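You operate a simulated robot arm through the tools that you are given. There is no shell and no other tool. Be economical: measure what you need, move in short steps, check, and stop when the job is done.

The job below is to be done with a simulated robot arm. You get a single attempt, and the scene is never put back.

JOB
Clamp the stepped profile at stop 1, top clamp at 70 mm.
Fine: raise the top clamp first and lock the orange lever again before clamping.

It is judged by the outcome, as a careful person would: the job done as asked, and still so three seconds after it is handed in. It fails if anything else is knocked over, pushed out of place, dropped, spilled or broken.

ROBOT AND FRAMES
A 7-joint arm with a three-finger gripper, on a carriage that runs on a rail from [0.001, 2.283] to [0, -0.197] (x, y) and turns from -228 to 104 degrees about z. Base frame: it is fixed where the carriage stands at the start and does not move with it; the origin is on the floor, on the carriage's upright axis, x ahead of it, y to its left, z up. Lengths are in m, angles in degrees, forces in N, time in s.
It reaches about 0.822 m from its shoulder. Its first joint turns from -115.0 to 115.0 degrees. Places, roughly: black knob [0.5, 0.2, 1]; clamp dial [0.5, 0.1, 1.4]; orange lever [0.6, 0, 1.1]; red tap [0.3, 0.1, 0.9]; right stop pin [0.6, 0.3, 0.9]; screw dial [0.6, 0.5, 1.4]; short profile [0.5, 1.75, 0.75]; steel bar [0.5, 1.75, 0.75]; stepped profile (30x8x8 cm) [0.6, -0.3, 0.9]; stop dial [0.5, 0.2, 0.8]; top clamp [0.6, 0.1, 1.2]. Payload 2.69 kg.
The TCP is the grasp point between the finger pads, 0.03 m short of the fingertips. In the tool frame z runs along the fingers and y along their closing line. The gripper opens to 0.128 m. The gripper's body begins 0.117 m behind the TCP.
Orientation is that of the tool frame in the base frame, as a unit quaternion [x, y, z, w]. With the fingers straight down and closing along the base's y, the tool's x points along the base's -x, its y along +y and its z along -z.

CONTROLS
- The arm moves only by the tool nudge_tool. Its arguments are lists of equal length, an entry for each row: "dr": the turn, a rotation vector about the tool's x, y, z in degrees, a list of three; "linear": the shift along the tool's x, y, z in m, a list of three; "jaw": the finger opening in m, from 0 to 0.128. In form: {"dr": [[rx, ry, rz], ...], "linear": [[tx, ty, tz], ...], "jaw": [jaw, ...]}. A call has 1 to 8 rows; each row shifts and turns the commanded pose from where the row before left it, along the tool's axes as they then stand. Rows are played at 5 a second. More than 0.05 m and 8.6 degrees between two rows, or a gripper value outside its range, and nothing of the call is played. Where a pose cannot be reached the arm comes as near as it can. A force on the tool above 50 N (or 10 N above the force at the start of the call, whichever is more), or a blocked arm, ends the call early, and 0.2 s more pass. Each finger halts on what it meets, pressing with about 44 N; the grip force reading is that of the motor and also rises with nothing between the fingers. The clock runs only during rows and for 0.2 s after the last one: add rows that do not move to give the fingers time. The reply holds the time, the measured pose of the TCP, the force on the tool along the base axes, the opening and the grip force, in the units named above and with some noise, with the torque about the TCP (base axes, N m) and any sound that the robot's microphone picked up.
- Cameras (640 x 400 px; columns grow to the right, rows downward): "scene" is now at [0.0101, 0.1528, 1.7512]; the picture's right is [-0.22, -0.98, 0.00], its down [-0.82, 0.18, -0.55] and it looks along [0.54, -0.12, -0.84] (base axes); focal length 282 px, centre (320, 200). "wrist" rides on the gripper at [0.058, 0.054, -0.131] in the tool frame; the picture's right is [-0.68, 0.74, 0.00], its down [-0.62, -0.57, -0.55] and it looks along [-0.40, -0.37, 0.84] (tool axes); focal length 234 px, centre (320, 200). There is no depth. A picture from a camera that has moved, and an enlarged one, comes with that camera's place and axes in the base frame and with its lens.
- grab_frame(camera): a new picture of that camera. It takes no simulated time.
- lift_body(by): slides the trunk up (or, below 0, down) by that many m; the arm and the scene camera ride with it, the base frame stays. It gives what a move gives, with no picture.
- drive_base(legs): drives the robot by 1 to 6 legs, each [ahead, left, turn to the left] in m, m and degrees, along the robot's own axes; the way and the turn of a leg run together, so that a leg with both is an arc; at most 1.5 m and 180 degrees a leg. The arm and the cameras ride along, it lands a little off, and it stops where it bumps. It keeps to its track: a leg is cut to what the track allows. It gives what a move gives.
- pan_tilt(pan, tilt): turns the head with the scene camera to pan (to the left, within 155 degrees either way) and tilt (down, from -29 to 69), counted from straight ahead of the robot. It gives what a move gives.
- zoom(camera, box): a new picture of the part [left, top, right, bottom] of that camera's present view, enlarged. It takes no simulated time.
- sign_off(): hands the job in; it is judged then, once.

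Work in short steps. Places have to be worked out from the pictures, the camera data and where the tool is seen: move nearer, look again, correct. Check each grasp and each placing, and mend what went wrong. You have 120 turns and 82 pictures in all, those below and enlarged ones among them. Open the gripper and draw the arm clear of the work before you hand the job in, unless the task says otherwise; then end with one line.

The tools are called by a JSON object that holds its "api" and its "payload". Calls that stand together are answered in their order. nudge_tool: Moves the arm, as the interface text tells. Its arguments: {"type":"object","properties":{"dr":{"type":"array"},"linear":{"type":"array"},"jaw":{"type":"array"}},"required":["dr","linear","jaw"]} The other tools are called the same way: lift_body (by) slides the trunk up or down; drive_base (legs) drives the base; pan_tilt (pan, tilt) turns the head that bears the scene camera; grab_frame (camera) takes a picture; zoom (camera, box) takes an enlarged picture of a part of a camera's view; sign_off () hands the job in.

At the start:

```text
t: 0.0
ee_pos: [0.4591, 0.1816, 1.3374]
ee_rot: [0.0, 1.0, 0.0, 0.0]
contact_force: [-0.1, 0.6, -0.5]
wrist_torque: [0.0, -0.01, 0.01]
grip_width: 0.1279
grip_force: 0.0
trunk travel left (down, up): [-0.925, 0.065]
robot x, y, heading: [-0.0003, -0.0012, -0.1]
head pan, tilt: [-12.4, 56.6]
```

scene: 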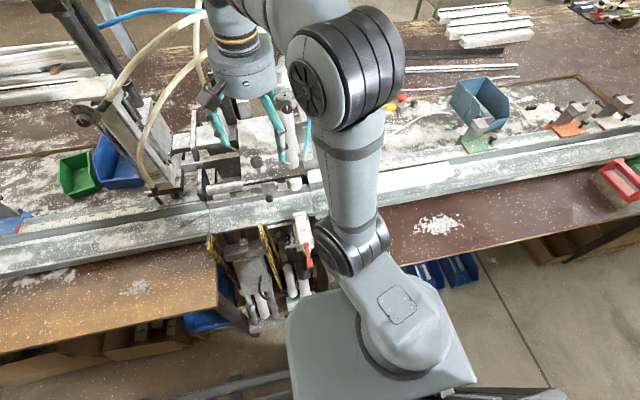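
wrist: 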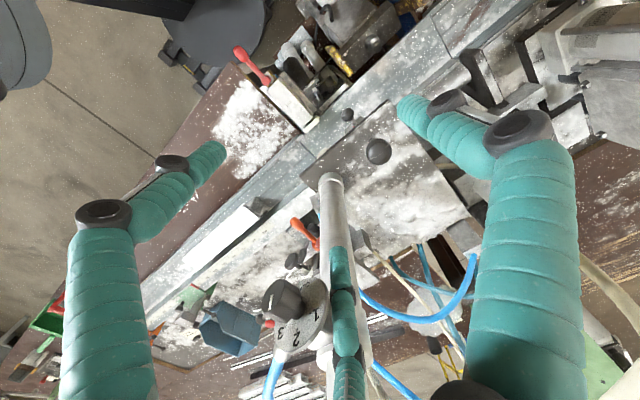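

The overview shows a bench with a clamping machine; the arm hides part of it. I'll look at the area in more detail.

{"api": "zoom", "payload": {"camera": "scene", "box": [140, 60, 400, 330]}}

{"api": "zoom", "payload": {"camera": "wrist", "box": [200, 0, 640, 400]}}

{"api": "zoom", "payload": {"camera": "scene", "box": [380, 50, 640, 250]}}

```text
1.48 times, centred on (270, 195) of scene
camera zoom: at [0.0101, 0.1528, 1.7512], right [-0.22, -0.98, 0.0], down [-0.82, 0.18, -0.55], along [0.54, -0.12, -0.84], focal length 418 px, centre (394, 207)
```

zoom: 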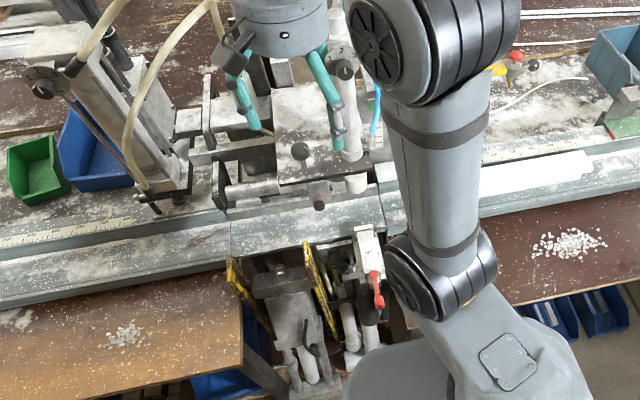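

```text
1.00 times, centred on (420, 200) of wrist (not enlarged: the box is as wide or as high as the picture)
camera zoom: at [0.3994, 0.2346, 1.469], right [0.68, 0.74, 0.0], down [0.62, -0.57, 0.55], along [0.4, -0.37, -0.84], focal length 234 px, centre (220, 200)
```

zoom: 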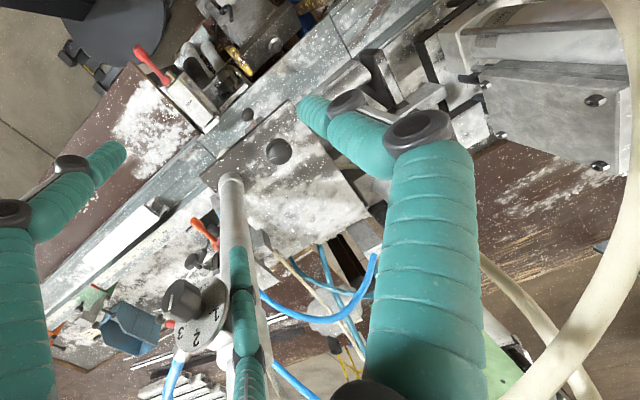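

```text
2.00 times, centred on (510, 150) of scene
camera zoom: at [0.0101, 0.1528, 1.7512], right [-0.22, -0.98, 0.0], down [-0.82, 0.18, -0.55], along [0.54, -0.12, -0.84], focal length 565 px, centre (-60, 300)
```

zoom: 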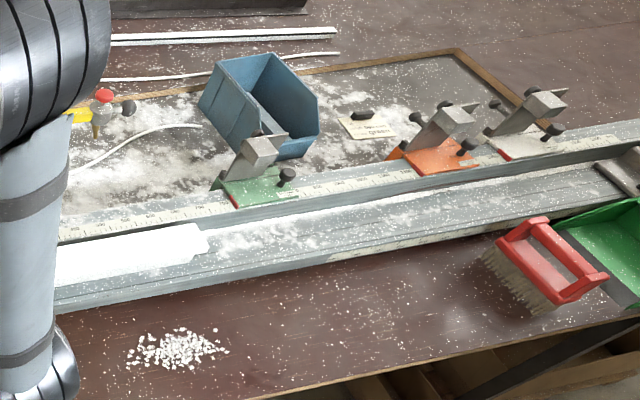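

I want to read the note and labels, and get a view of the machine from elsewhere.

{"api": "zoom", "payload": {"camera": "scene", "box": [530, 95, 590, 130]}}

{"api": "zoom", "payload": {"camera": "scene", "box": [195, 200, 345, 330]}}

{"api": "zoom", "payload": {"camera": "wrist", "box": [220, 180, 380, 370]}}

{"api": "zoom", "payload": {"camera": "scene", "box": [140, 100, 320, 215]}}

```text
10.67 times, centred on (560, 112) of scene
camera zoom: at [0.0101, 0.1528, 1.7512], right [-0.22, -0.98, 0.0], down [-0.82, 0.18, -0.55], along [0.54, -0.12, -0.84], focal length 3013 px, centre (-2240, 1133)
```

zoom: 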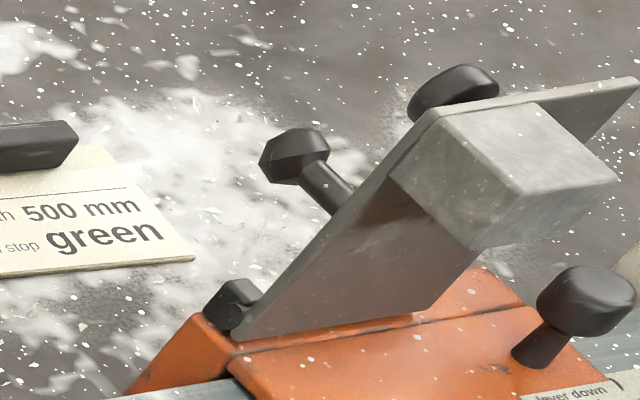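

```text
3.08 times, centred on (270, 265) of scene
camera zoom: at [0.0101, 0.1528, 1.7512], right [-0.22, -0.98, 0.0], down [-0.82, 0.18, -0.55], along [0.54, -0.12, -0.84], focal length 869 px, centre (474, 0)
```

zoom: 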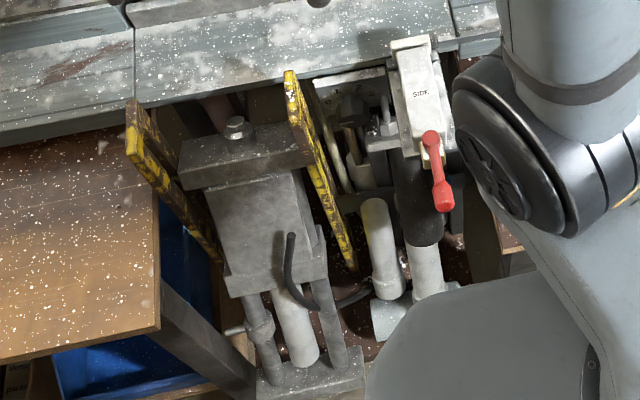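

```text
2.11 times, centred on (300, 275) of wrist
camera zoom: at [0.3994, 0.2346, 1.469], right [0.68, 0.74, 0.0], down [0.62, -0.57, 0.55], along [0.4, -0.37, -0.84], focal length 493 px, centre (362, 42)
```

zoom: 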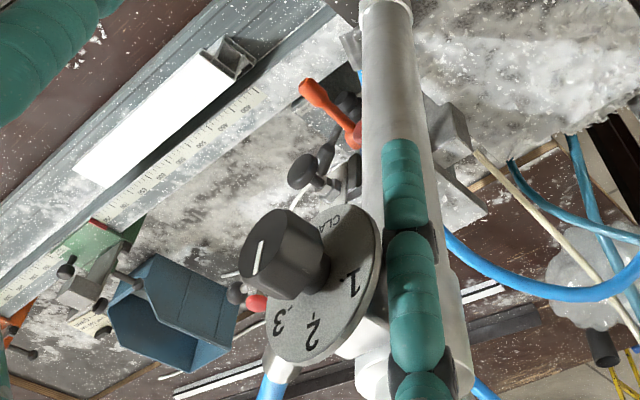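

```text
3.48 times, centred on (230, 158) of scene
camera zoom: at [0.0101, 0.1528, 1.7512], right [-0.22, -0.98, 0.0], down [-0.82, 0.18, -0.55], along [0.54, -0.12, -0.84], focal length 982 px, centre (633, 348)
```

zoom: 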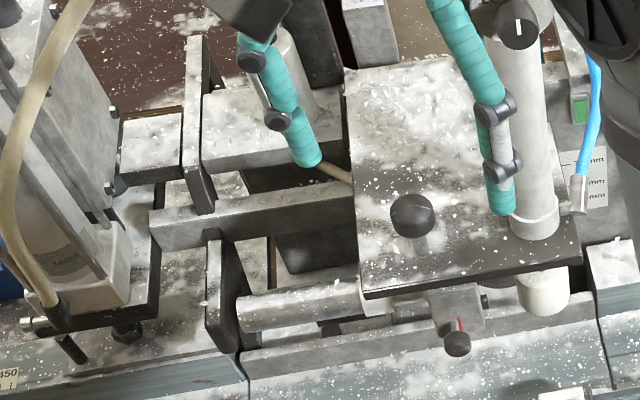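

The clamp dial (pointer near 1, reading 1/2/3) sits on the front of the clamp column. I'll retract the arm to get a clear view.

{"api": "nudge_tool", "payload": {"dr": [[0, 0, 0], [0, 0, 0], [0, 0, 0], [0, 0, 0], [0, 0, 0]], "linear": [[0.0, 0, -0.05], [0.03, 0, -0.04], [0.05, 0, 0], [0.05, 0, 0], [0.04, 0, 0]], "jaw": [0.128, 0.128, 0.128, 0.128, 0.128]}}

{"api": "grab_frame", "payload": {"camera": "scene"}}

{"api": "grab_frame", "payload": {"camera": "wrist"}}

```text
t: 1.2
ee_pos: [0.2908, 0.1757, 1.4248]
ee_rot: [0.002, 1.0, 0.001, 0.0]
contact_force: [-0.1, -1.3, -0.1]
wrist_torque: [0.1, -0.01, -0.02]
grip_width: 0.1282
grip_force: 0.0
trunk travel left (down, up): [-0.925, 0.065]
robot x, y, heading: [0.002, -0.0019, -0.2]
head pan, tilt: [-12.4, 56.6]
```

```text
72 pictures are left
camera scene: at [0.0115, 0.1485, 1.7516], right [-0.22, -0.98, 0.0], down [-0.82, 0.18, -0.55], along [0.54, -0.12, -0.84], focal length 282 px, centre (320, 200)
```

scene: 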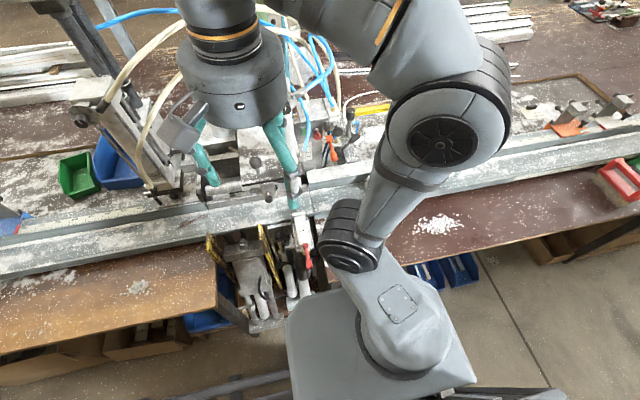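

```text
71 pictures are left
camera wrist: at [0.2319, 0.2299, 1.5578], right [0.68, 0.73, 0.0], down [0.61, -0.57, 0.55], along [0.4, -0.37, -0.84], focal length 234 px, centre (320, 200)
```

wrist: 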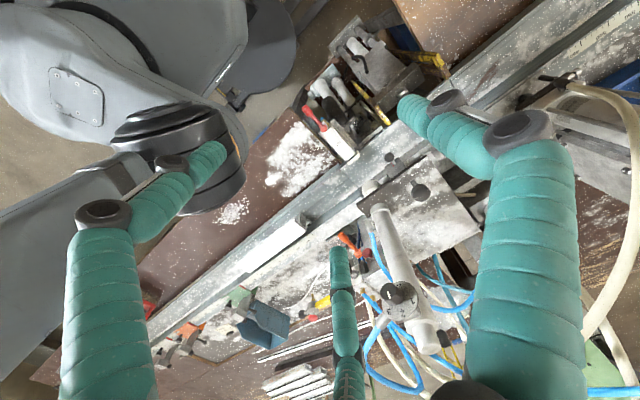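

The wrist camera now sees the clamp column, the orange lever and the profile. I'll enlarge these.

{"api": "zoom", "payload": {"camera": "wrist", "box": [300, 170, 480, 290]}}

{"api": "zoom", "payload": {"camera": "scene", "box": [270, 90, 390, 200]}}

{"api": "zoom", "payload": {"camera": "wrist", "box": [340, 260, 460, 360]}}

```text
3.33 times, centred on (390, 230) of wrist
camera zoom: at [0.2319, 0.2299, 1.5578], right [0.68, 0.73, 0.0], down [0.61, -0.57, 0.55], along [0.4, -0.37, -0.84], focal length 781 px, centre (87, 100)
```

zoom: 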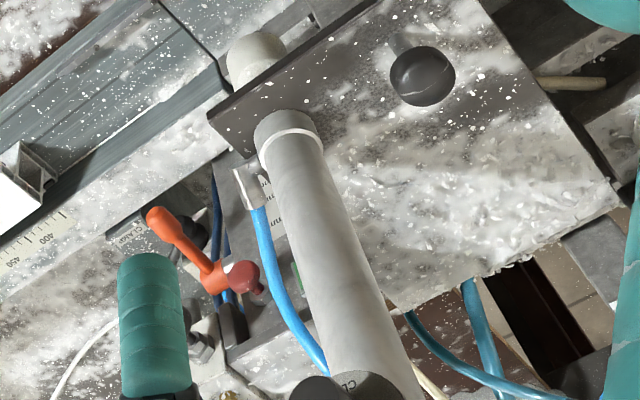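

```text
3.64 times, centred on (330, 145) of scene
camera zoom: at [0.0115, 0.1485, 1.7516], right [-0.22, -0.98, 0.0], down [-0.82, 0.18, -0.55], along [0.54, -0.12, -0.84], focal length 1027 px, centre (284, 400)
```

zoom: 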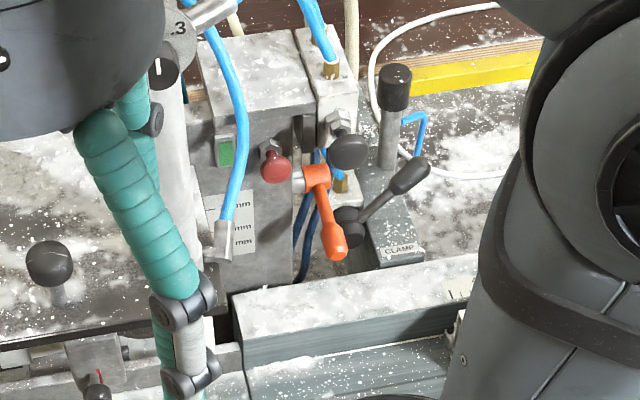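

```text
4.00 times, centred on (400, 310) of wrist
camera zoom: at [0.2319, 0.2299, 1.5578], right [0.68, 0.73, 0.0], down [0.61, -0.57, 0.55], along [0.4, -0.37, -0.84], focal length 937 px, centre (0, -240)
```

zoom: 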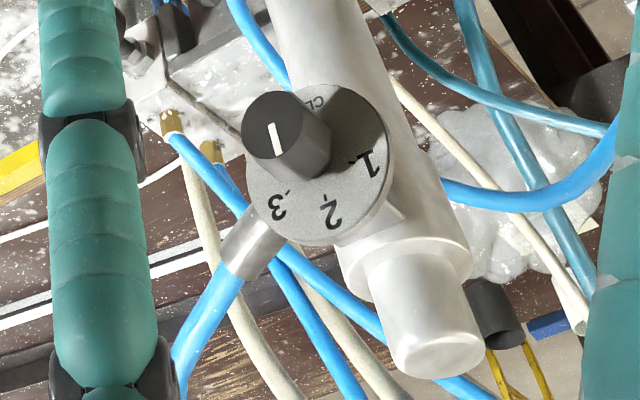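

There is a label on the block near the orange lever, a CLAMP lever, and red/green controls. I'll read the labels.

{"api": "zoom", "payload": {"camera": "scene", "box": [294, 135, 322, 165]}}

{"api": "zoom", "payload": {"camera": "scene", "box": [325, 100, 375, 170]}}

{"api": "zoom", "payload": {"camera": "wrist", "box": [330, 200, 400, 260]}}

```text
13.33 times, centred on (308, 150) of scene
camera zoom: at [0.0115, 0.1485, 1.7516], right [-0.22, -0.98, 0.0], down [-0.82, 0.18, -0.55], along [0.54, -0.12, -0.84], focal length 3766 px, centre (480, 867)
```

zoom: 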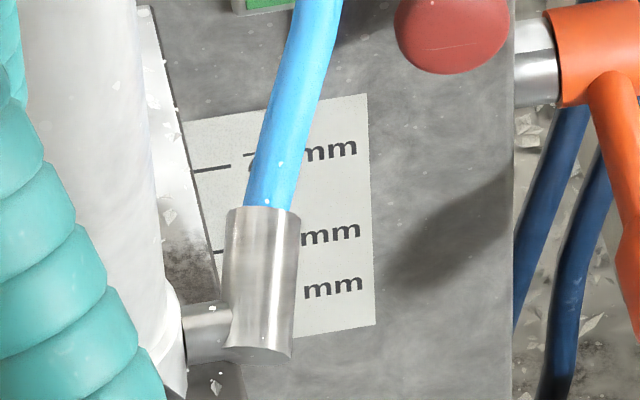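

```text
5.71 times, centred on (350, 135) of scene
camera zoom: at [0.0115, 0.1485, 1.7516], right [-0.22, -0.98, 0.0], down [-0.82, 0.18, -0.55], along [0.54, -0.12, -0.84], focal length 1614 px, centre (149, 571)
```

zoom: 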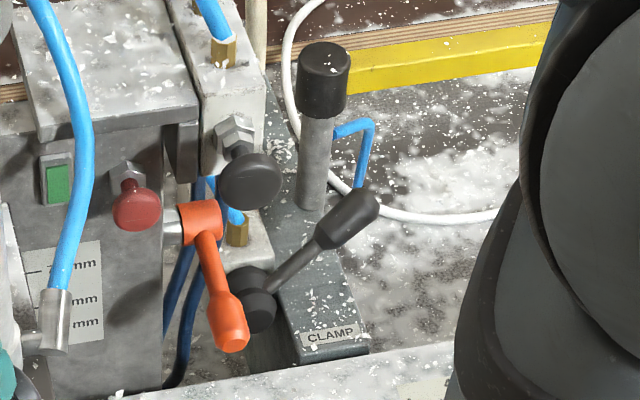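

```text
6.67 times, centred on (365, 230) of wrist
camera zoom: at [0.2319, 0.2299, 1.5578], right [0.68, 0.73, 0.0], down [0.61, -0.57, 0.55], along [0.4, -0.37, -0.84], focal length 1561 px, centre (20, 0)
```

zoom: 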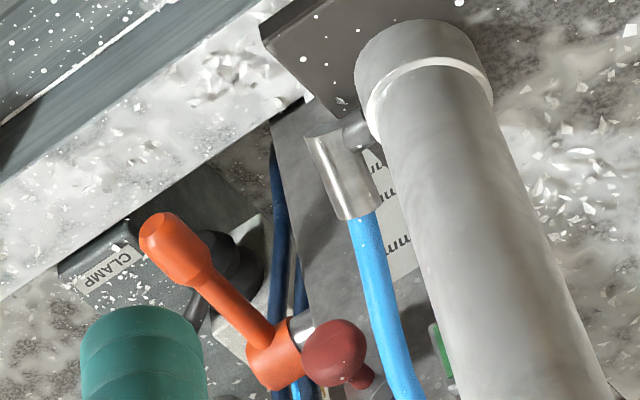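

Label marks: a 7x mm mark at the top, two lower ones, hidden by the hose. I'll drive right along the rail and look left, so that the arm is out of the way of the machine.

{"api": "drive_base", "payload": {"legs": [[0, -0.19, 0]]}}

{"api": "pan_tilt", "payload": {"pan": 25, "tilt": 50}}

{"api": "grab_frame", "payload": {"camera": "scene"}}

```text
t: 2.8
ee_pos: [0.2899, -0.0103, 1.4259]
ee_rot: [-0.001, 1.0, 0.0, 0.0]
contact_force: [0.2, -0.2, 0.3]
wrist_torque: [0.01, 0.0, 0.0]
grip_width: 0.1281
grip_force: 0.0
trunk travel left (down, up): [-0.925, 0.065]
robot x, y, heading: [-0.0004, -0.1932, 0.0]
head pan, tilt: [-12.4, 56.6]
```

```text
t: 3.8
ee_pos: [0.2902, -0.0102, 1.4257]
ee_rot: [0.0, 1.0, 0.0, 0.0]
contact_force: [0.3, -0.2, -0.5]
wrist_torque: [0.0, 0.0, 0.02]
grip_width: 0.128
grip_force: 0.2
trunk travel left (down, up): [-0.925, 0.065]
robot x, y, heading: [-0.0029, -0.191, 0.0]
head pan, tilt: [25.0, 50.0]
```

```text
64 pictures are left
camera scene: at [0.0112, 0.0093, 1.7598], right [0.42, -0.91, 0.0], down [-0.69, -0.32, -0.64], along [0.58, 0.27, -0.77], focal length 282 px, centre (320, 200)
```

scene: 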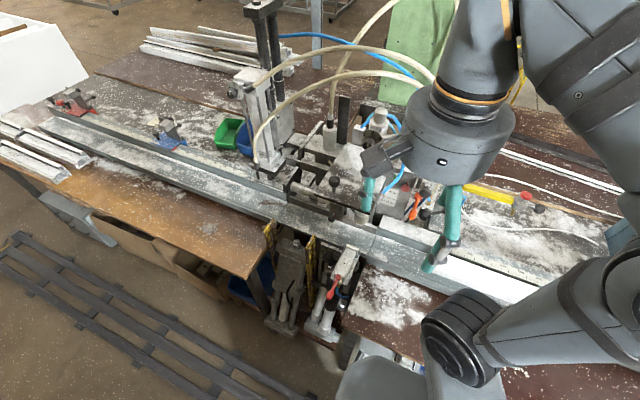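

Better view. Enlarging the machine in parts.

{"api": "zoom", "payload": {"camera": "scene", "box": [270, 120, 440, 235]}}

{"api": "zoom", "payload": {"camera": "scene", "box": [250, 215, 380, 345]}}

{"api": "zoom", "payload": {"camera": "scene", "box": [370, 170, 450, 230]}}

{"api": "grab_frame", "payload": {"camera": "wrist"}}

```text
3.48 times, centred on (355, 178) of scene
camera zoom: at [0.0112, 0.0093, 1.7598], right [0.42, -0.91, 0.0], down [-0.69, -0.32, -0.64], along [0.58, 0.27, -0.77], focal length 982 px, centre (198, 278)
```

zoom: 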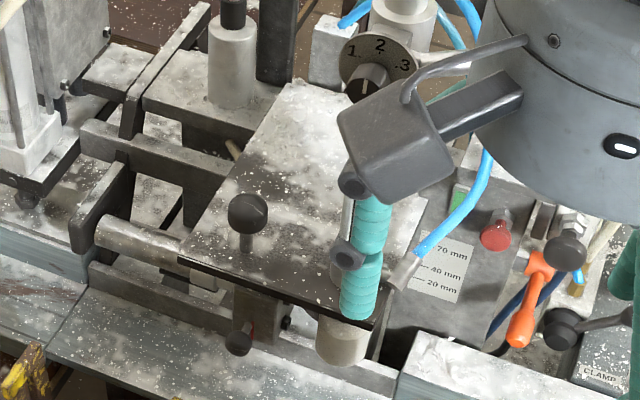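

```text
3.08 times, centred on (315, 280) of scene
camera zoom: at [0.0112, 0.0093, 1.7598], right [0.42, -0.91, 0.0], down [-0.69, -0.32, -0.64], along [0.58, 0.27, -0.77], focal length 869 px, centre (335, -46)
```

zoom: 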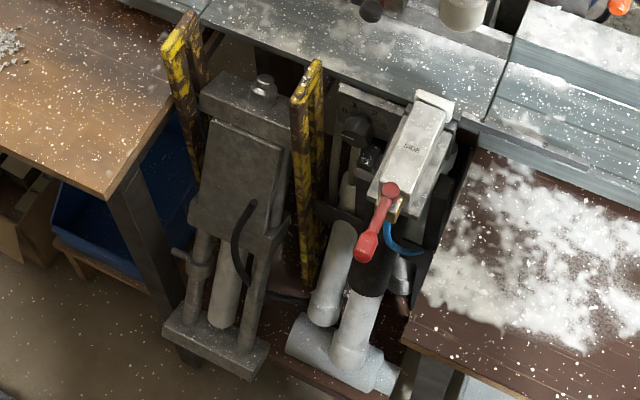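

```text
6.67 times, centred on (410, 200) of scene
camera zoom: at [0.0112, 0.0093, 1.7598], right [0.42, -0.91, 0.0], down [-0.69, -0.32, -0.64], along [0.58, 0.27, -0.77], focal length 1883 px, centre (-280, 200)
```

zoom: 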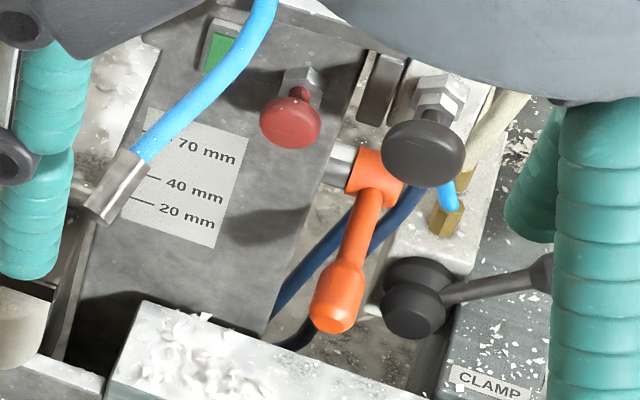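

```text
60 pictures are left
camera wrist: at [0.2305, 0.043, 1.5575], right [0.68, 0.74, 0.0], down [0.62, -0.57, 0.55], along [0.4, -0.37, -0.84], focal length 234 px, centre (320, 200)
```

wrist: 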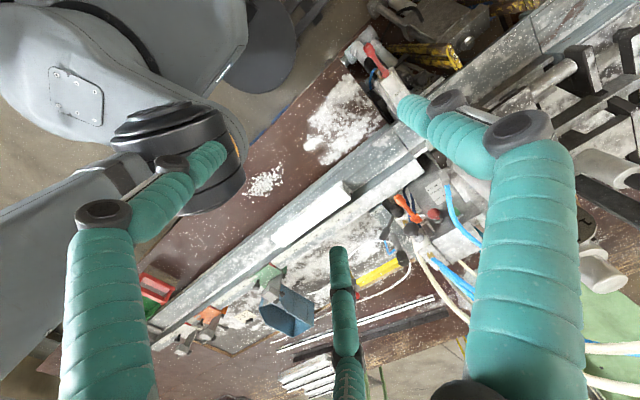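

The scale reads 70/40/20 mm, and a stop dial sits below the table's front edge. I'll enlarge the stop dial, clamp dial and the knob with the red mark.

{"api": "zoom", "payload": {"camera": "scene", "box": [310, 235, 350, 275]}}

{"api": "zoom", "payload": {"camera": "scene", "box": [290, 175, 380, 235]}}

{"api": "zoom", "payload": {"camera": "scene", "box": [355, 125, 395, 152]}}

{"api": "zoom", "payload": {"camera": "wrist", "box": [250, 120, 400, 270]}}

```text
10.00 times, centred on (330, 255) of scene
camera zoom: at [0.0112, 0.0093, 1.7598], right [0.42, -0.91, 0.0], down [-0.69, -0.32, -0.64], along [0.58, 0.27, -0.77], focal length 2824 px, centre (220, -350)
```

zoom: 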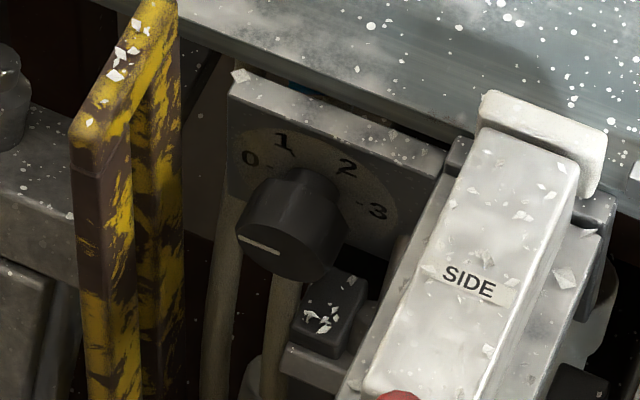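

```text
6.67 times, centred on (335, 205) of scene
camera zoom: at [0.0112, 0.0093, 1.7598], right [0.42, -0.91, 0.0], down [-0.69, -0.32, -0.64], along [0.58, 0.27, -0.77], focal length 1883 px, centre (220, 167)
```

zoom: 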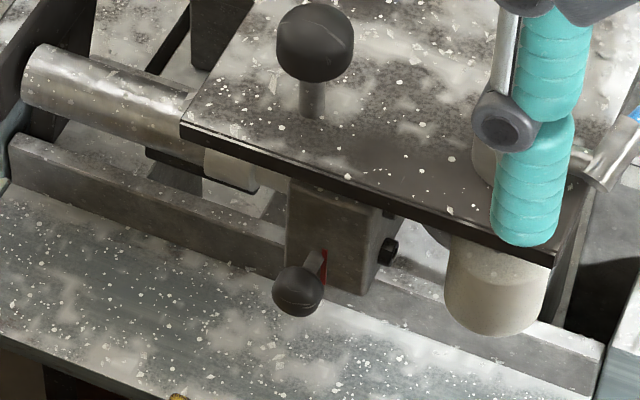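

```text
14.81 times, centred on (375, 138) of scene
camera zoom: at [0.0112, 0.0093, 1.7598], right [0.42, -0.91, 0.0], down [-0.69, -0.32, -0.64], along [0.58, 0.27, -0.77], focal length 4184 px, centre (-495, 1111)
```

zoom: 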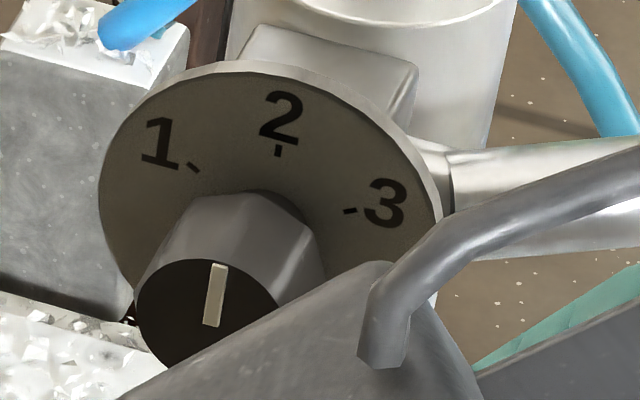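

```text
2.67 times, centred on (325, 195) of wrist
camera zoom: at [0.2305, 0.043, 1.5575], right [0.68, 0.74, 0.0], down [0.62, -0.57, 0.55], along [0.4, -0.37, -0.84], focal length 624 px, centre (307, 213)
```

zoom: 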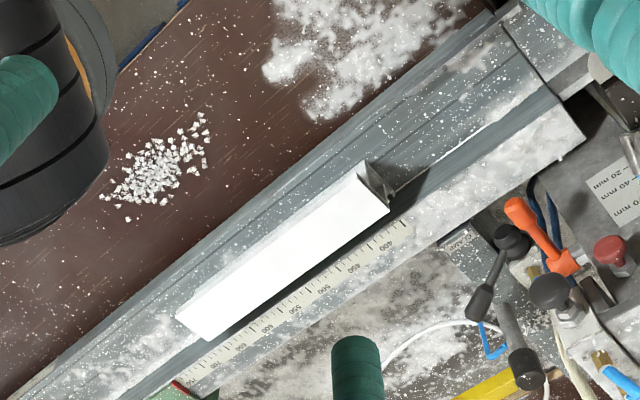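

Stop dial has 0–3 and points to about 0 now; clamp dial stands at 2. Next I look at the profile's end and the region of the profile closer.

{"api": "zoom", "payload": {"camera": "wrist", "box": [325, 165, 375, 205]}}

{"api": "pan_tilt", "payload": {"pan": -45, "tilt": 45}}

{"api": "grab_frame", "payload": {"camera": "scene"}}

```text
10.00 times, centred on (350, 185) of wrist
camera zoom: at [0.2305, 0.043, 1.5575], right [0.68, 0.74, 0.0], down [0.62, -0.57, 0.55], along [0.4, -0.37, -0.84], focal length 2342 px, centre (20, 350)
```

zoom: 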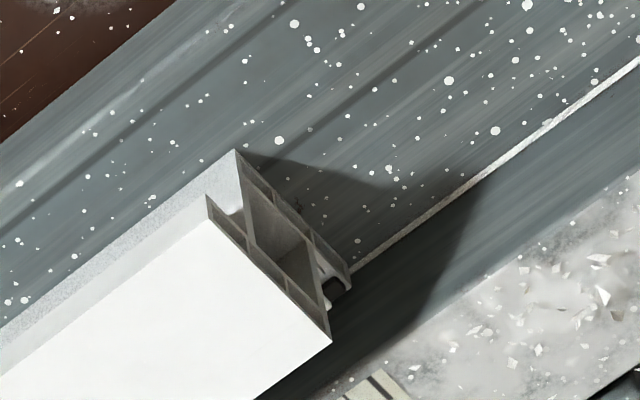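

```text
t: 5.2
ee_pos: [0.2899, -0.0096, 1.4254]
ee_rot: [0.001, 1.0, 0.0, 0.0]
contact_force: [0.8, -0.7, 0.2]
wrist_torque: [0.03, 0.0, 0.0]
grip_width: 0.1282
grip_force: 0.1
trunk travel left (down, up): [-0.925, 0.065]
robot x, y, heading: [0.0013, -0.1915, -0.3]
head pan, tilt: [-45.0, 45.0]
```

```text
54 pictures are left
camera scene: at [-0.0011, -0.0805, 1.7667], right [-0.71, -0.71, 0.0], down [-0.5, 0.5, -0.71], along [0.5, -0.5, -0.71], focal length 282 px, centre (320, 200)
```

scene: 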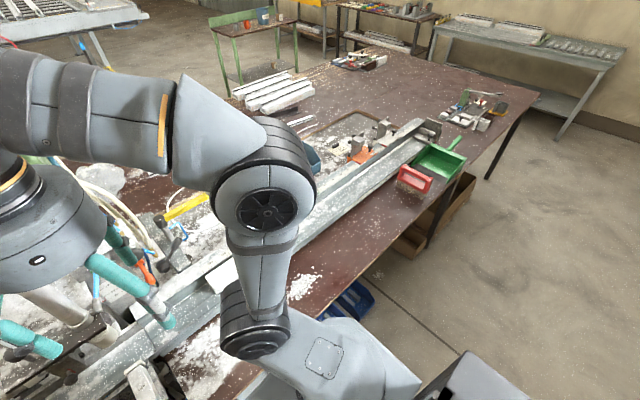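

The profile is a hollow stepped bar. There's text on the bench at the sliding stops ("lever down…"), so I'll read those notes.

{"api": "zoom", "payload": {"camera": "scene", "box": [300, 115, 400, 185]}}

{"api": "pan_tilt", "payload": {"pan": -20, "tilt": 45}}

{"api": "grab_frame", "payload": {"camera": "scene"}}

```text
5.71 times, centred on (350, 150) of scene
camera zoom: at [-0.0011, -0.0805, 1.7667], right [-0.71, -0.71, 0.0], down [-0.5, 0.5, -0.71], along [0.5, -0.5, -0.71], focal length 1614 px, centre (149, 486)
```

zoom: 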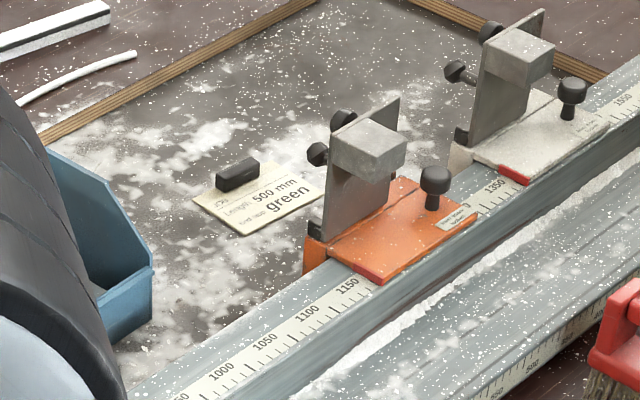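

```text
t: 6.1
ee_pos: [0.2895, -0.0104, 1.4256]
ee_rot: [0.0, 1.0, 0.0, -0.001]
contact_force: [-0.2, 0.1, 0.1]
wrist_torque: [0.01, 0.02, 0.0]
grip_width: 0.1281
grip_force: 0.1
trunk travel left (down, up): [-0.925, 0.065]
robot x, y, heading: [-0.0006, -0.1903, -0.1]
head pan, tilt: [-20.0, 45.0]
```

```text
52 pictures are left
camera scene: at [0.0177, -0.051, 1.7667], right [-0.34, -0.94, 0.0], down [-0.66, 0.24, -0.71], along [0.66, -0.24, -0.71], focal length 282 px, centre (320, 200)
```

scene: 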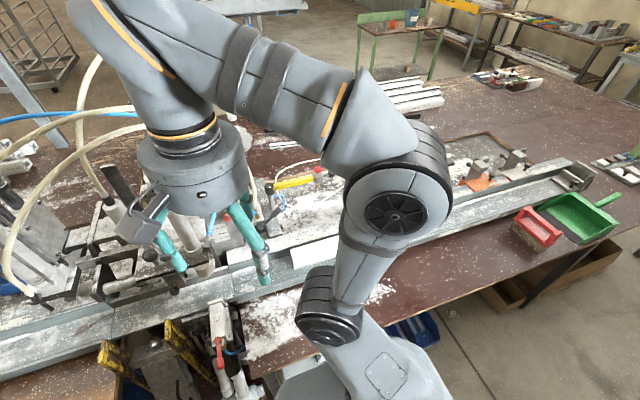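

I have a rough map now: orange lever hub ≈ (0.68,-0.03,1.07) with handle pointing toward me to ≈ (0.61,-0.03,1.05); black knob ≈ (0.505,0.20,1.035); clamp foot ≈ (0.57,0.12,0.96). I'll roll the tool by 180° so the wrist camera sits ahead/above when tilting forward.

{"api": "nudge_tool", "payload": {"dr": [[0, 0, 8.5], [0, 0, 8.5], [0, 0, 8.5], [0, 0, 8.5], [0, 0, 8.5], [0, 0, 8.5], [0, 0, 8.5], [0, 0, 8.5]], "linear": [[0, 0, 0], [0, 0, 0], [0, 0, 0], [0, 0, 0], [0, 0, 0], [0, 0, 0], [0, 0, 0], [0, 0, 0]], "jaw": [0.1, 0.08, 0.06, 0.04, 0.02, 0.0, 0.0, 0.0]}}

{"api": "nudge_tool", "payload": {"dr": [[0, 0, 8.5], [0, 0, 8.5], [0, 0, 8.5], [0, 0, 8.5], [0, 0, 8.5], [0, 0, 8.5], [0, 0, 8.5], [0, 0, 8.5]], "linear": [[0, 0, 0], [0, 0, 0], [0, 0, 0], [0, 0, 0], [0, 0, 0], [0, 0, 0], [0, 0, 0], [0, 0, 0]], "jaw": [0, 0, 0, 0, 0, 0.0, 0.0, 0.0]}}

{"api": "nudge_tool", "payload": {"dr": [[0, 0, 8.5], [0, 0, 8.5], [0, 0, 8.5], [0, 0, 8.5], [0, 0, 8.5], [0, 0, 1.5]], "linear": [[0, 0, 0], [0, 0, 0], [0, 0, 0], [0, 0, 0], [0, 0, 0], [0, 0, 0]], "jaw": [0, 0, 0, 0, 0, 0]}}

{"api": "grab_frame", "payload": {"camera": "wrist"}}

```text
t: 7.9
ee_pos: [0.2889, -0.0113, 1.425]
ee_rot: [0.56, 0.829, -0.001, 0.0]
contact_force: [0.3, 0.4, 0.2]
wrist_torque: [0.04, 0.02, 0.0]
grip_width: 0.01
grip_force: 1.4
trunk travel left (down, up): [-0.925, 0.065]
robot x, y, heading: [-0.0004, -0.1929, -0.1]
head pan, tilt: [-20.0, 45.0]
```

```text
t: 9.7
ee_pos: [0.2901, -0.0099, 1.4246]
ee_rot: [0.928, 0.373, 0.0, 0.0]
contact_force: [0.5, 0.0, 0.0]
wrist_torque: [0.06, 0.0, 0.02]
grip_width: 0.0023
grip_force: 31.5
trunk travel left (down, up): [-0.925, 0.065]
robot x, y, heading: [-0.0045, -0.1881, 0.2]
head pan, tilt: [-20.0, 45.0]
```

```text
t: 11.1
ee_pos: [0.2945, -0.0077, 1.4324]
ee_rot: [1.0, -0.002, -0.001, 0.001]
contact_force: [-0.2, -0.1, -0.2]
wrist_torque: [0.03, 0.01, 0.01]
grip_width: 0.0024
grip_force: 31.6
out of reach, approached as far as the arm can: row 5
trunk travel left (down, up): [-0.925, 0.065]
robot x, y, heading: [-0.0022, -0.1912, -0.2]
head pan, tilt: [-20.0, 45.0]
```

```text
51 pictures are left
camera wrist: at [0.3525, -0.0621, 1.5634], right [-0.68, -0.74, 0.0], down [-0.61, 0.57, 0.55], along [-0.41, 0.37, -0.84], focal length 234 px, centre (320, 200)
```

wrist: 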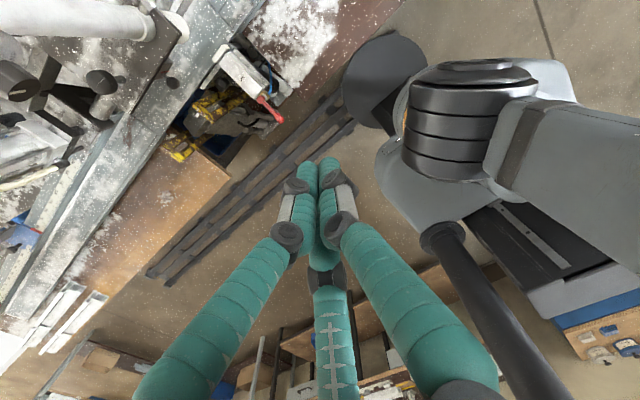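

Roll done. Now tilt the fingers forward about 60° so the camera looks ahead-left onto the machine.

{"api": "nudge_tool", "payload": {"dr": [[0, 8.5, 0], [0, 8.5, 0], [0, 8.5, 0], [0, 8.5, 0], [0, 8.5, 0], [0, 8.5, 0], [0, 8.5, 0], [0, 2, 0]], "linear": [[0, 0, 0], [0, 0, 0], [0, 0, 0], [0, 0, 0], [0, 0, 0], [0, 0, 0], [0, 0, 0], [0, 0, 0]], "jaw": [0, 0, 0, 0, 0, 0.0, 0.0, 0.0]}}

{"api": "grab_frame", "payload": {"camera": "wrist"}}

```text
t: 12.9
ee_pos: [0.3678, 0.047, 1.5918]
ee_rot: [0.885, 0.002, 0.466, 0.004]
contact_force: [0.6, -0.7, 0.7]
wrist_torque: [0.02, 0.03, 0.05]
grip_width: 0.0023
grip_force: 31.4
out of reach, approached as far as the arm can: row 1, 2, 3, 4, 5, 6, 7
trunk travel left (down, up): [-0.925, 0.065]
robot x, y, heading: [-0.0014, -0.1919, -0.2]
head pan, tilt: [-20.0, 45.0]
```

```text
50 pictures are left
camera wrist: at [0.2932, -0.0064, 1.7155], right [-0.38, -0.74, -0.55], down [-0.8, 0.56, -0.2], along [0.46, 0.36, -0.81], focal length 234 px, centre (320, 200)
```

wrist: 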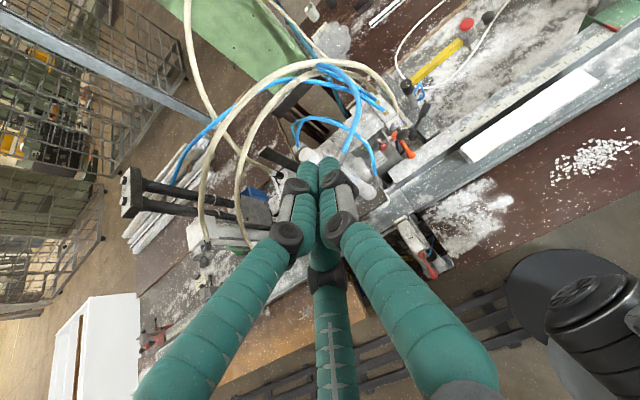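

The arm is out of its comfortable range high up; lower the trunk by 0.3 m to bring the camera to the machine's level.

{"api": "lift_body", "payload": {"by": -0.3}}

{"api": "grab_frame", "payload": {"camera": "wrist"}}

{"api": "grab_frame", "payload": {"camera": "scene"}}

```text
t: 15.9
ee_pos: [0.3669, 0.0493, 1.2926]
ee_rot: [0.885, 0.002, 0.466, 0.005]
contact_force: [-0.3, 0.8, -1.1]
wrist_torque: [-0.02, 0.0, -0.01]
grip_width: 0.0022
grip_force: 31.3
trunk travel left (down, up): [-0.625, 0.365]
robot x, y, heading: [0.0002, -0.1901, -0.0]
head pan, tilt: [-20.0, 45.0]
```

```text
49 pictures are left
camera wrist: at [0.2905, -0.0042, 1.4156], right [-0.38, -0.74, -0.55], down [-0.8, 0.56, -0.2], along [0.46, 0.36, -0.81], focal length 234 px, centre (320, 200)
```

wrist: 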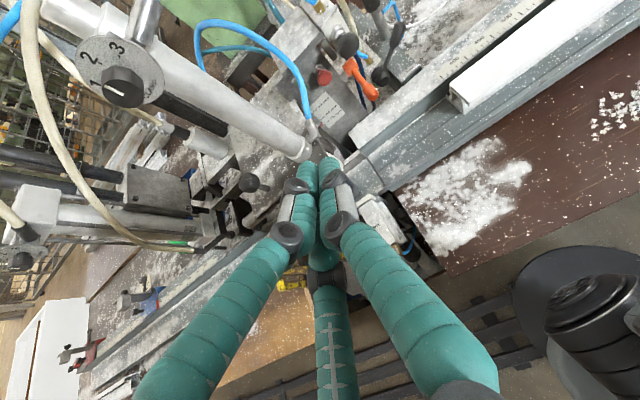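

```text
48 pictures are left
camera scene: at [0.0177, -0.0509, 1.4667], right [-0.34, -0.94, 0.0], down [-0.66, 0.24, -0.71], along [0.66, -0.24, -0.71], focal length 282 px, centre (320, 200)
```

scene: 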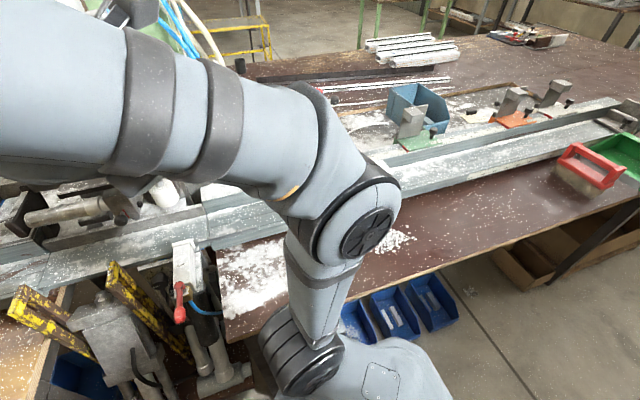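

The wrist camera now has a nice look at the machine; enlarge scale/lever and profile end.

{"api": "zoom", "payload": {"camera": "wrist", "box": [270, 20, 420, 170]}}

{"api": "zoom", "payload": {"camera": "wrist", "box": [440, 60, 500, 120]}}

{"api": "zoom", "payload": {"camera": "scene", "box": [0, 160, 270, 340]}}

```text
2.67 times, centred on (345, 95) of wrist
camera zoom: at [0.2905, -0.0042, 1.4156], right [-0.38, -0.74, -0.55], down [-0.8, 0.56, -0.2], along [0.46, 0.36, -0.81], focal length 624 px, centre (253, 480)
```

zoom: 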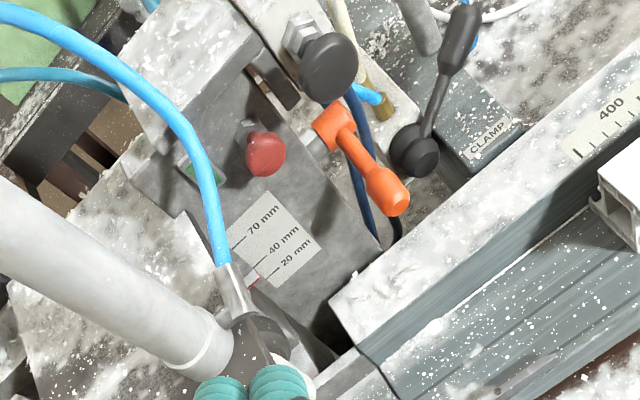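

```text
6.67 times, centred on (470, 90) of wrist
camera zoom: at [0.2905, -0.0042, 1.4156], right [-0.38, -0.74, -0.55], down [-0.8, 0.56, -0.2], along [0.46, 0.36, -0.81], focal length 1561 px, centre (-680, 933)
```

zoom: 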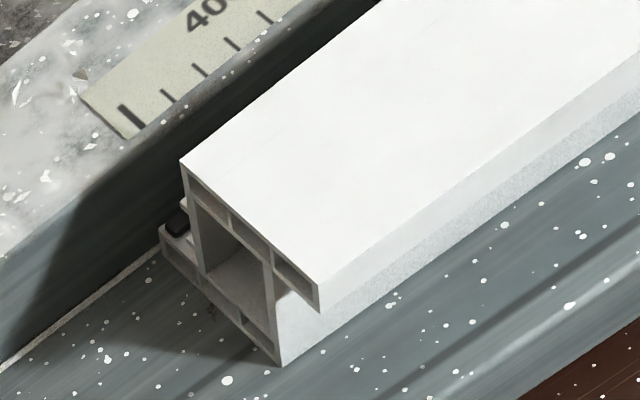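

```text
2.22 times, centred on (135, 250) of scene
camera zoom: at [0.0177, -0.0509, 1.4667], right [-0.34, -0.94, 0.0], down [-0.66, 0.24, -0.71], along [0.66, -0.24, -0.71], focal length 628 px, centre (731, 89)
```

zoom: 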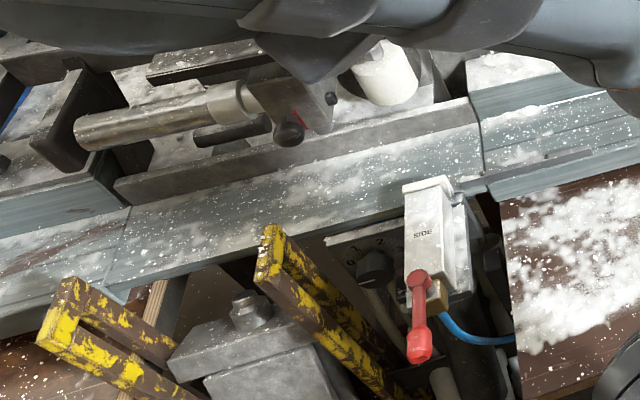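

The profile is a Z-section (x 0.516–0.596, top z≈0.973, left end y≈-0.147, fence x≈0.603). The clamp's red pointer stands at 20 mm. I'll bring the tool horizontal and line up in front of the orange lever (y≈-0.03, z≈1.05).

{"api": "nudge_tool", "payload": {"dr": [[0, 0, 0], [0, 7, 0], [0, 7, 0], [0, 7, 0], [0, 7, 0], [0, 6.5, 0]], "linear": [[0.02, 0.04, 0.03], [0.02, 0.038, 0.03], [0, 0, 0], [0, 0, 0], [0, 0, 0], [0, 0, 0]], "jaw": [0, 0, 0, 0, 0, 0.04]}}

{"api": "nudge_tool", "payload": {"dr": [[0, 0, 0], [0, 0, 0], [0, 0, 0], [0, 0, 0], [0, 0, 0]], "linear": [[-0.05, 0.0, 0.0], [-0.05, 0, 0], [-0.05, 0, 0], [-0.05, 0, 0], [0, 0, 0]], "jaw": [0.06, 0.06, 0.06, 0.06, 0.06]}}

{"api": "grab_frame", "payload": {"camera": "wrist"}}

```text
refused: row 1 steps farther than a row can; nothing moved
```

```text
t: 17.1
ee_pos: [0.2693, 0.0833, 1.2918]
ee_rot: [0.885, 0.002, 0.466, 0.005]
contact_force: [0.6, 0.8, -0.3]
wrist_torque: [-0.01, -0.04, 0.02]
grip_width: 0.0599
grip_force: 0.2
out of reach, approached as far as the arm can: row 1, 2, 3, 4
trunk travel left (down, up): [-0.625, 0.365]
robot x, y, heading: [-0.0015, -0.1905, -0.0]
head pan, tilt: [-20.0, 45.0]
```

```text
44 pictures are left
camera wrist: at [0.1928, 0.0304, 1.4141], right [-0.38, -0.74, -0.55], down [-0.8, 0.56, -0.2], along [0.46, 0.36, -0.81], focal length 234 px, centre (320, 200)
```

wrist: 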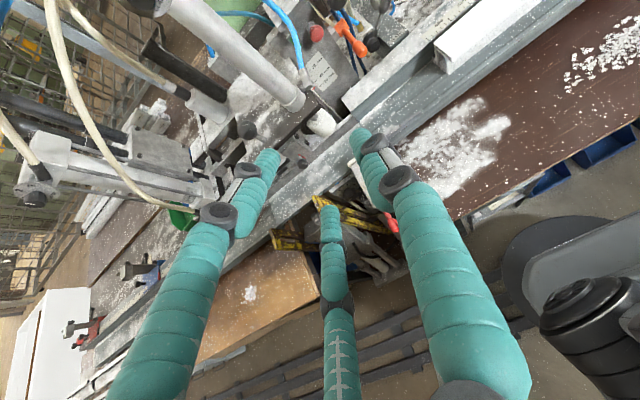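

The first call was refused and the second drove the arm into its inner limit. I move forward and right in short steps, staying high.

{"api": "nudge_tool", "payload": {"dr": [[0, 0, 0], [0, 0, 0], [0, 0, 0], [0, 0, 0]], "linear": [[0.021, 0.029, 0.031], [0.021, 0.029, 0.031], [0.021, 0.029, 0.031], [0.021, 0.029, 0.031]], "jaw": [0.06, 0.06, 0.06, 0.06]}}

```text
t: 18.1
ee_pos: [0.3145, 0.0257, 1.3265]
ee_rot: [0.888, 0.011, 0.458, 0.032]
contact_force: [-0.5, 1.3, -1.4]
wrist_torque: [-0.04, -0.06, -0.05]
grip_width: 0.0601
grip_force: 0.0
out of reach, approached as far as the arm can: row 1, 2, 3, 4
trunk travel left (down, up): [-0.625, 0.365]
robot x, y, heading: [-0.0013, -0.1911, -0.0]
head pan, tilt: [-20.0, 45.0]
```

Still near a limit. Try moving on forward to see whether the arm gets more freedom.

{"api": "nudge_tool", "payload": {"dr": [[0, 0, 0], [0, 0, 0], [0, 0, 0], [0, 0, 0]], "linear": [[0.0, 0.02, 0.04], [0.0, 0.02, 0.04], [0.0, 0.02, 0.04], [0.0, 0.0, 0.0]], "jaw": [0.06, 0.06, 0.06, 0.06]}}

{"api": "grab_frame", "payload": {"camera": "scene"}}

```text
t: 18.9
ee_pos: [0.3494, 0.1615, 1.2815]
ee_rot: [0.843, 0.241, 0.465, -0.126]
contact_force: [-0.3, 0.0, 0.1]
wrist_torque: [0.0, 0.0, 0.02]
grip_width: 0.0599
grip_force: 0.0
trunk travel left (down, up): [-0.625, 0.365]
robot x, y, heading: [-0.0023, -0.1901, -0.1]
head pan, tilt: [-20.0, 45.0]
stopped in row 3: the arm was blocked; the commanded pose is now the measured one
```

```text
43 pictures are left
camera scene: at [0.017, -0.0507, 1.4667], right [-0.34, -0.94, 0.0], down [-0.66, 0.24, -0.71], along [0.66, -0.24, -0.71], focal length 282 px, centre (320, 200)
```

scene: 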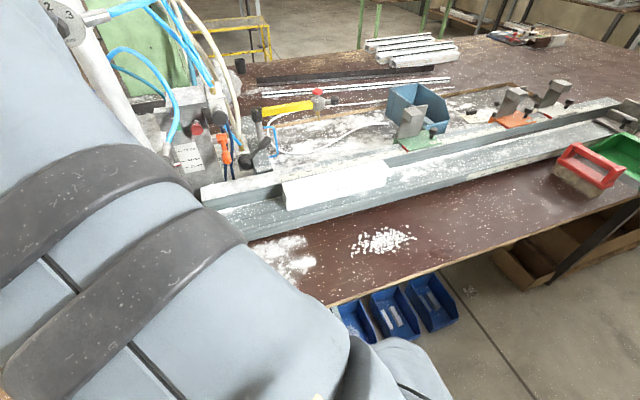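

The arm swung to another elbow posture and stopped. Check what it's near before moving.

{"api": "grab_frame", "payload": {"camera": "wrist"}}

{"api": "zoom", "payload": {"camera": "scene", "box": [160, 70, 300, 200]}}

```text
42 pictures are left
camera wrist: at [0.3085, 0.0743, 1.4026], right [0.08, -0.82, -0.56], down [-0.97, 0.06, -0.23], along [0.23, 0.56, -0.79], focal length 234 px, centre (320, 200)
```

wrist: 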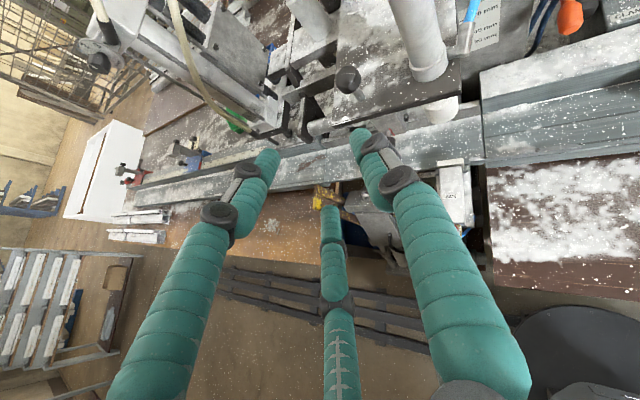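

```text
3.08 times, centred on (230, 135) of scene
camera zoom: at [0.017, -0.0507, 1.4667], right [-0.34, -0.94, 0.0], down [-0.66, 0.24, -0.71], along [0.66, -0.24, -0.71], focal length 869 px, centre (597, 400)
```

zoom: 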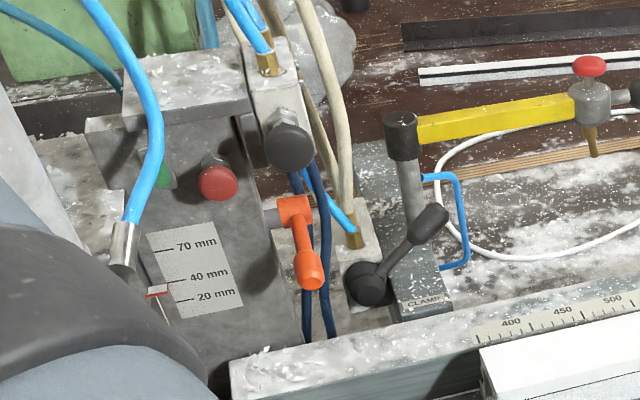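

Nothing is touched; view is good: lever handle and pointer (between 20 and 40) visible. I yaw back to straight ahead while shifting right to y≈-0.03.

{"api": "nudge_tool", "payload": {"dr": [[-5.3, -0.1, 3.4], [-5.3, -0.1, 3.4], [-5.3, -0.1, 3.4], [-5.3, -0.1, 3.4], [-5.3, -0.1, 3.4]], "linear": [[-0.006, 0.0376, -0.0095], [-0.004, 0.0387, -0.006], [-0.0015, 0.0392, -0.0025], [0.001, 0.0393, 0.001], [0.003, 0.0389, 0.005]], "jaw": [0.06, 0.06, 0.06, 0.06, 0.06]}}

{"api": "grab_frame", "payload": {"camera": "scene"}}

```text
t: 19.3
ee_pos: [0.3269, 0.1978, 1.2805]
ee_rot: [0.829, 0.292, 0.452, -0.154]
contact_force: [0.1, 0.1, -0.4]
wrist_torque: [0.02, 0.01, 0.03]
grip_width: 0.06
grip_force: 0.0
trunk travel left (down, up): [-0.625, 0.365]
robot x, y, heading: [-0.0024, -0.1915, -0.0]
head pan, tilt: [-20.0, 45.0]
stopped in row 2: the arm was blocked; the commanded pose is now the measured one
```

```text
40 pictures are left
camera scene: at [0.0187, -0.0515, 1.4667], right [-0.34, -0.94, 0.0], down [-0.66, 0.24, -0.71], along [0.66, -0.24, -0.71], focal length 282 px, centre (320, 200)
```

scene: 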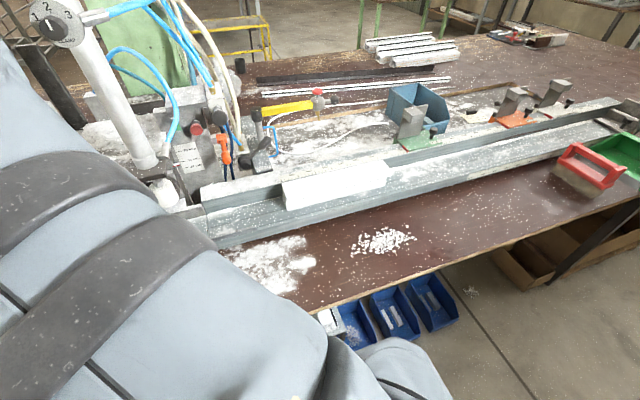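

The arm's posture is jammed against itself. I'll raise the trunk so it is above the machine and turn the carriage to the right, over free space, to unfold there.

{"api": "lift_body", "payload": {"by": 0.3}}

{"api": "drive_base", "payload": {"legs": [[0, 0, -55]]}}

{"api": "grab_frame", "payload": {"camera": "scene"}}

```text
t: 22.3
ee_pos: [0.3248, 0.1978, 1.5806]
ee_rot: [0.829, 0.292, 0.451, -0.153]
contact_force: [-0.6, -0.7, 0.1]
wrist_torque: [0.0, -0.01, 0.01]
grip_width: 0.0599
grip_force: 0.0
trunk travel left (down, up): [-0.925, 0.065]
robot x, y, heading: [0.0021, -0.1917, 0.2]
head pan, tilt: [-20.0, 45.0]
```

```text
t: 25.1
ee_pos: [0.505, -0.2297, 1.58]
ee_rot: [0.87, -0.12, 0.472, 0.07]
contact_force: [-0.1, -0.1, 0.0]
wrist_torque: [0.0, 0.05, 0.03]
grip_width: 0.0603
grip_force: 0.1
trunk travel left (down, up): [-0.925, 0.065]
robot x, y, heading: [0.0013, -0.1945, -54.4]
head pan, tilt: [-20.0, 45.0]
```

```text
39 pictures are left
camera scene: at [0.1256, -0.1235, 1.7667], right [-0.96, -0.27, 0.0], down [-0.19, 0.68, -0.71], along [0.19, -0.68, -0.71], focal length 282 px, centre (320, 200)
```

scene: 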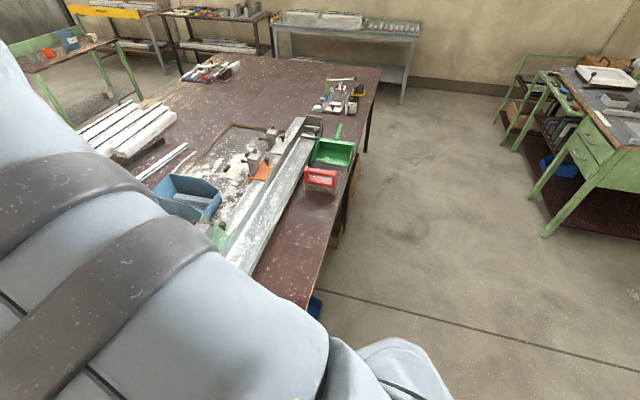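

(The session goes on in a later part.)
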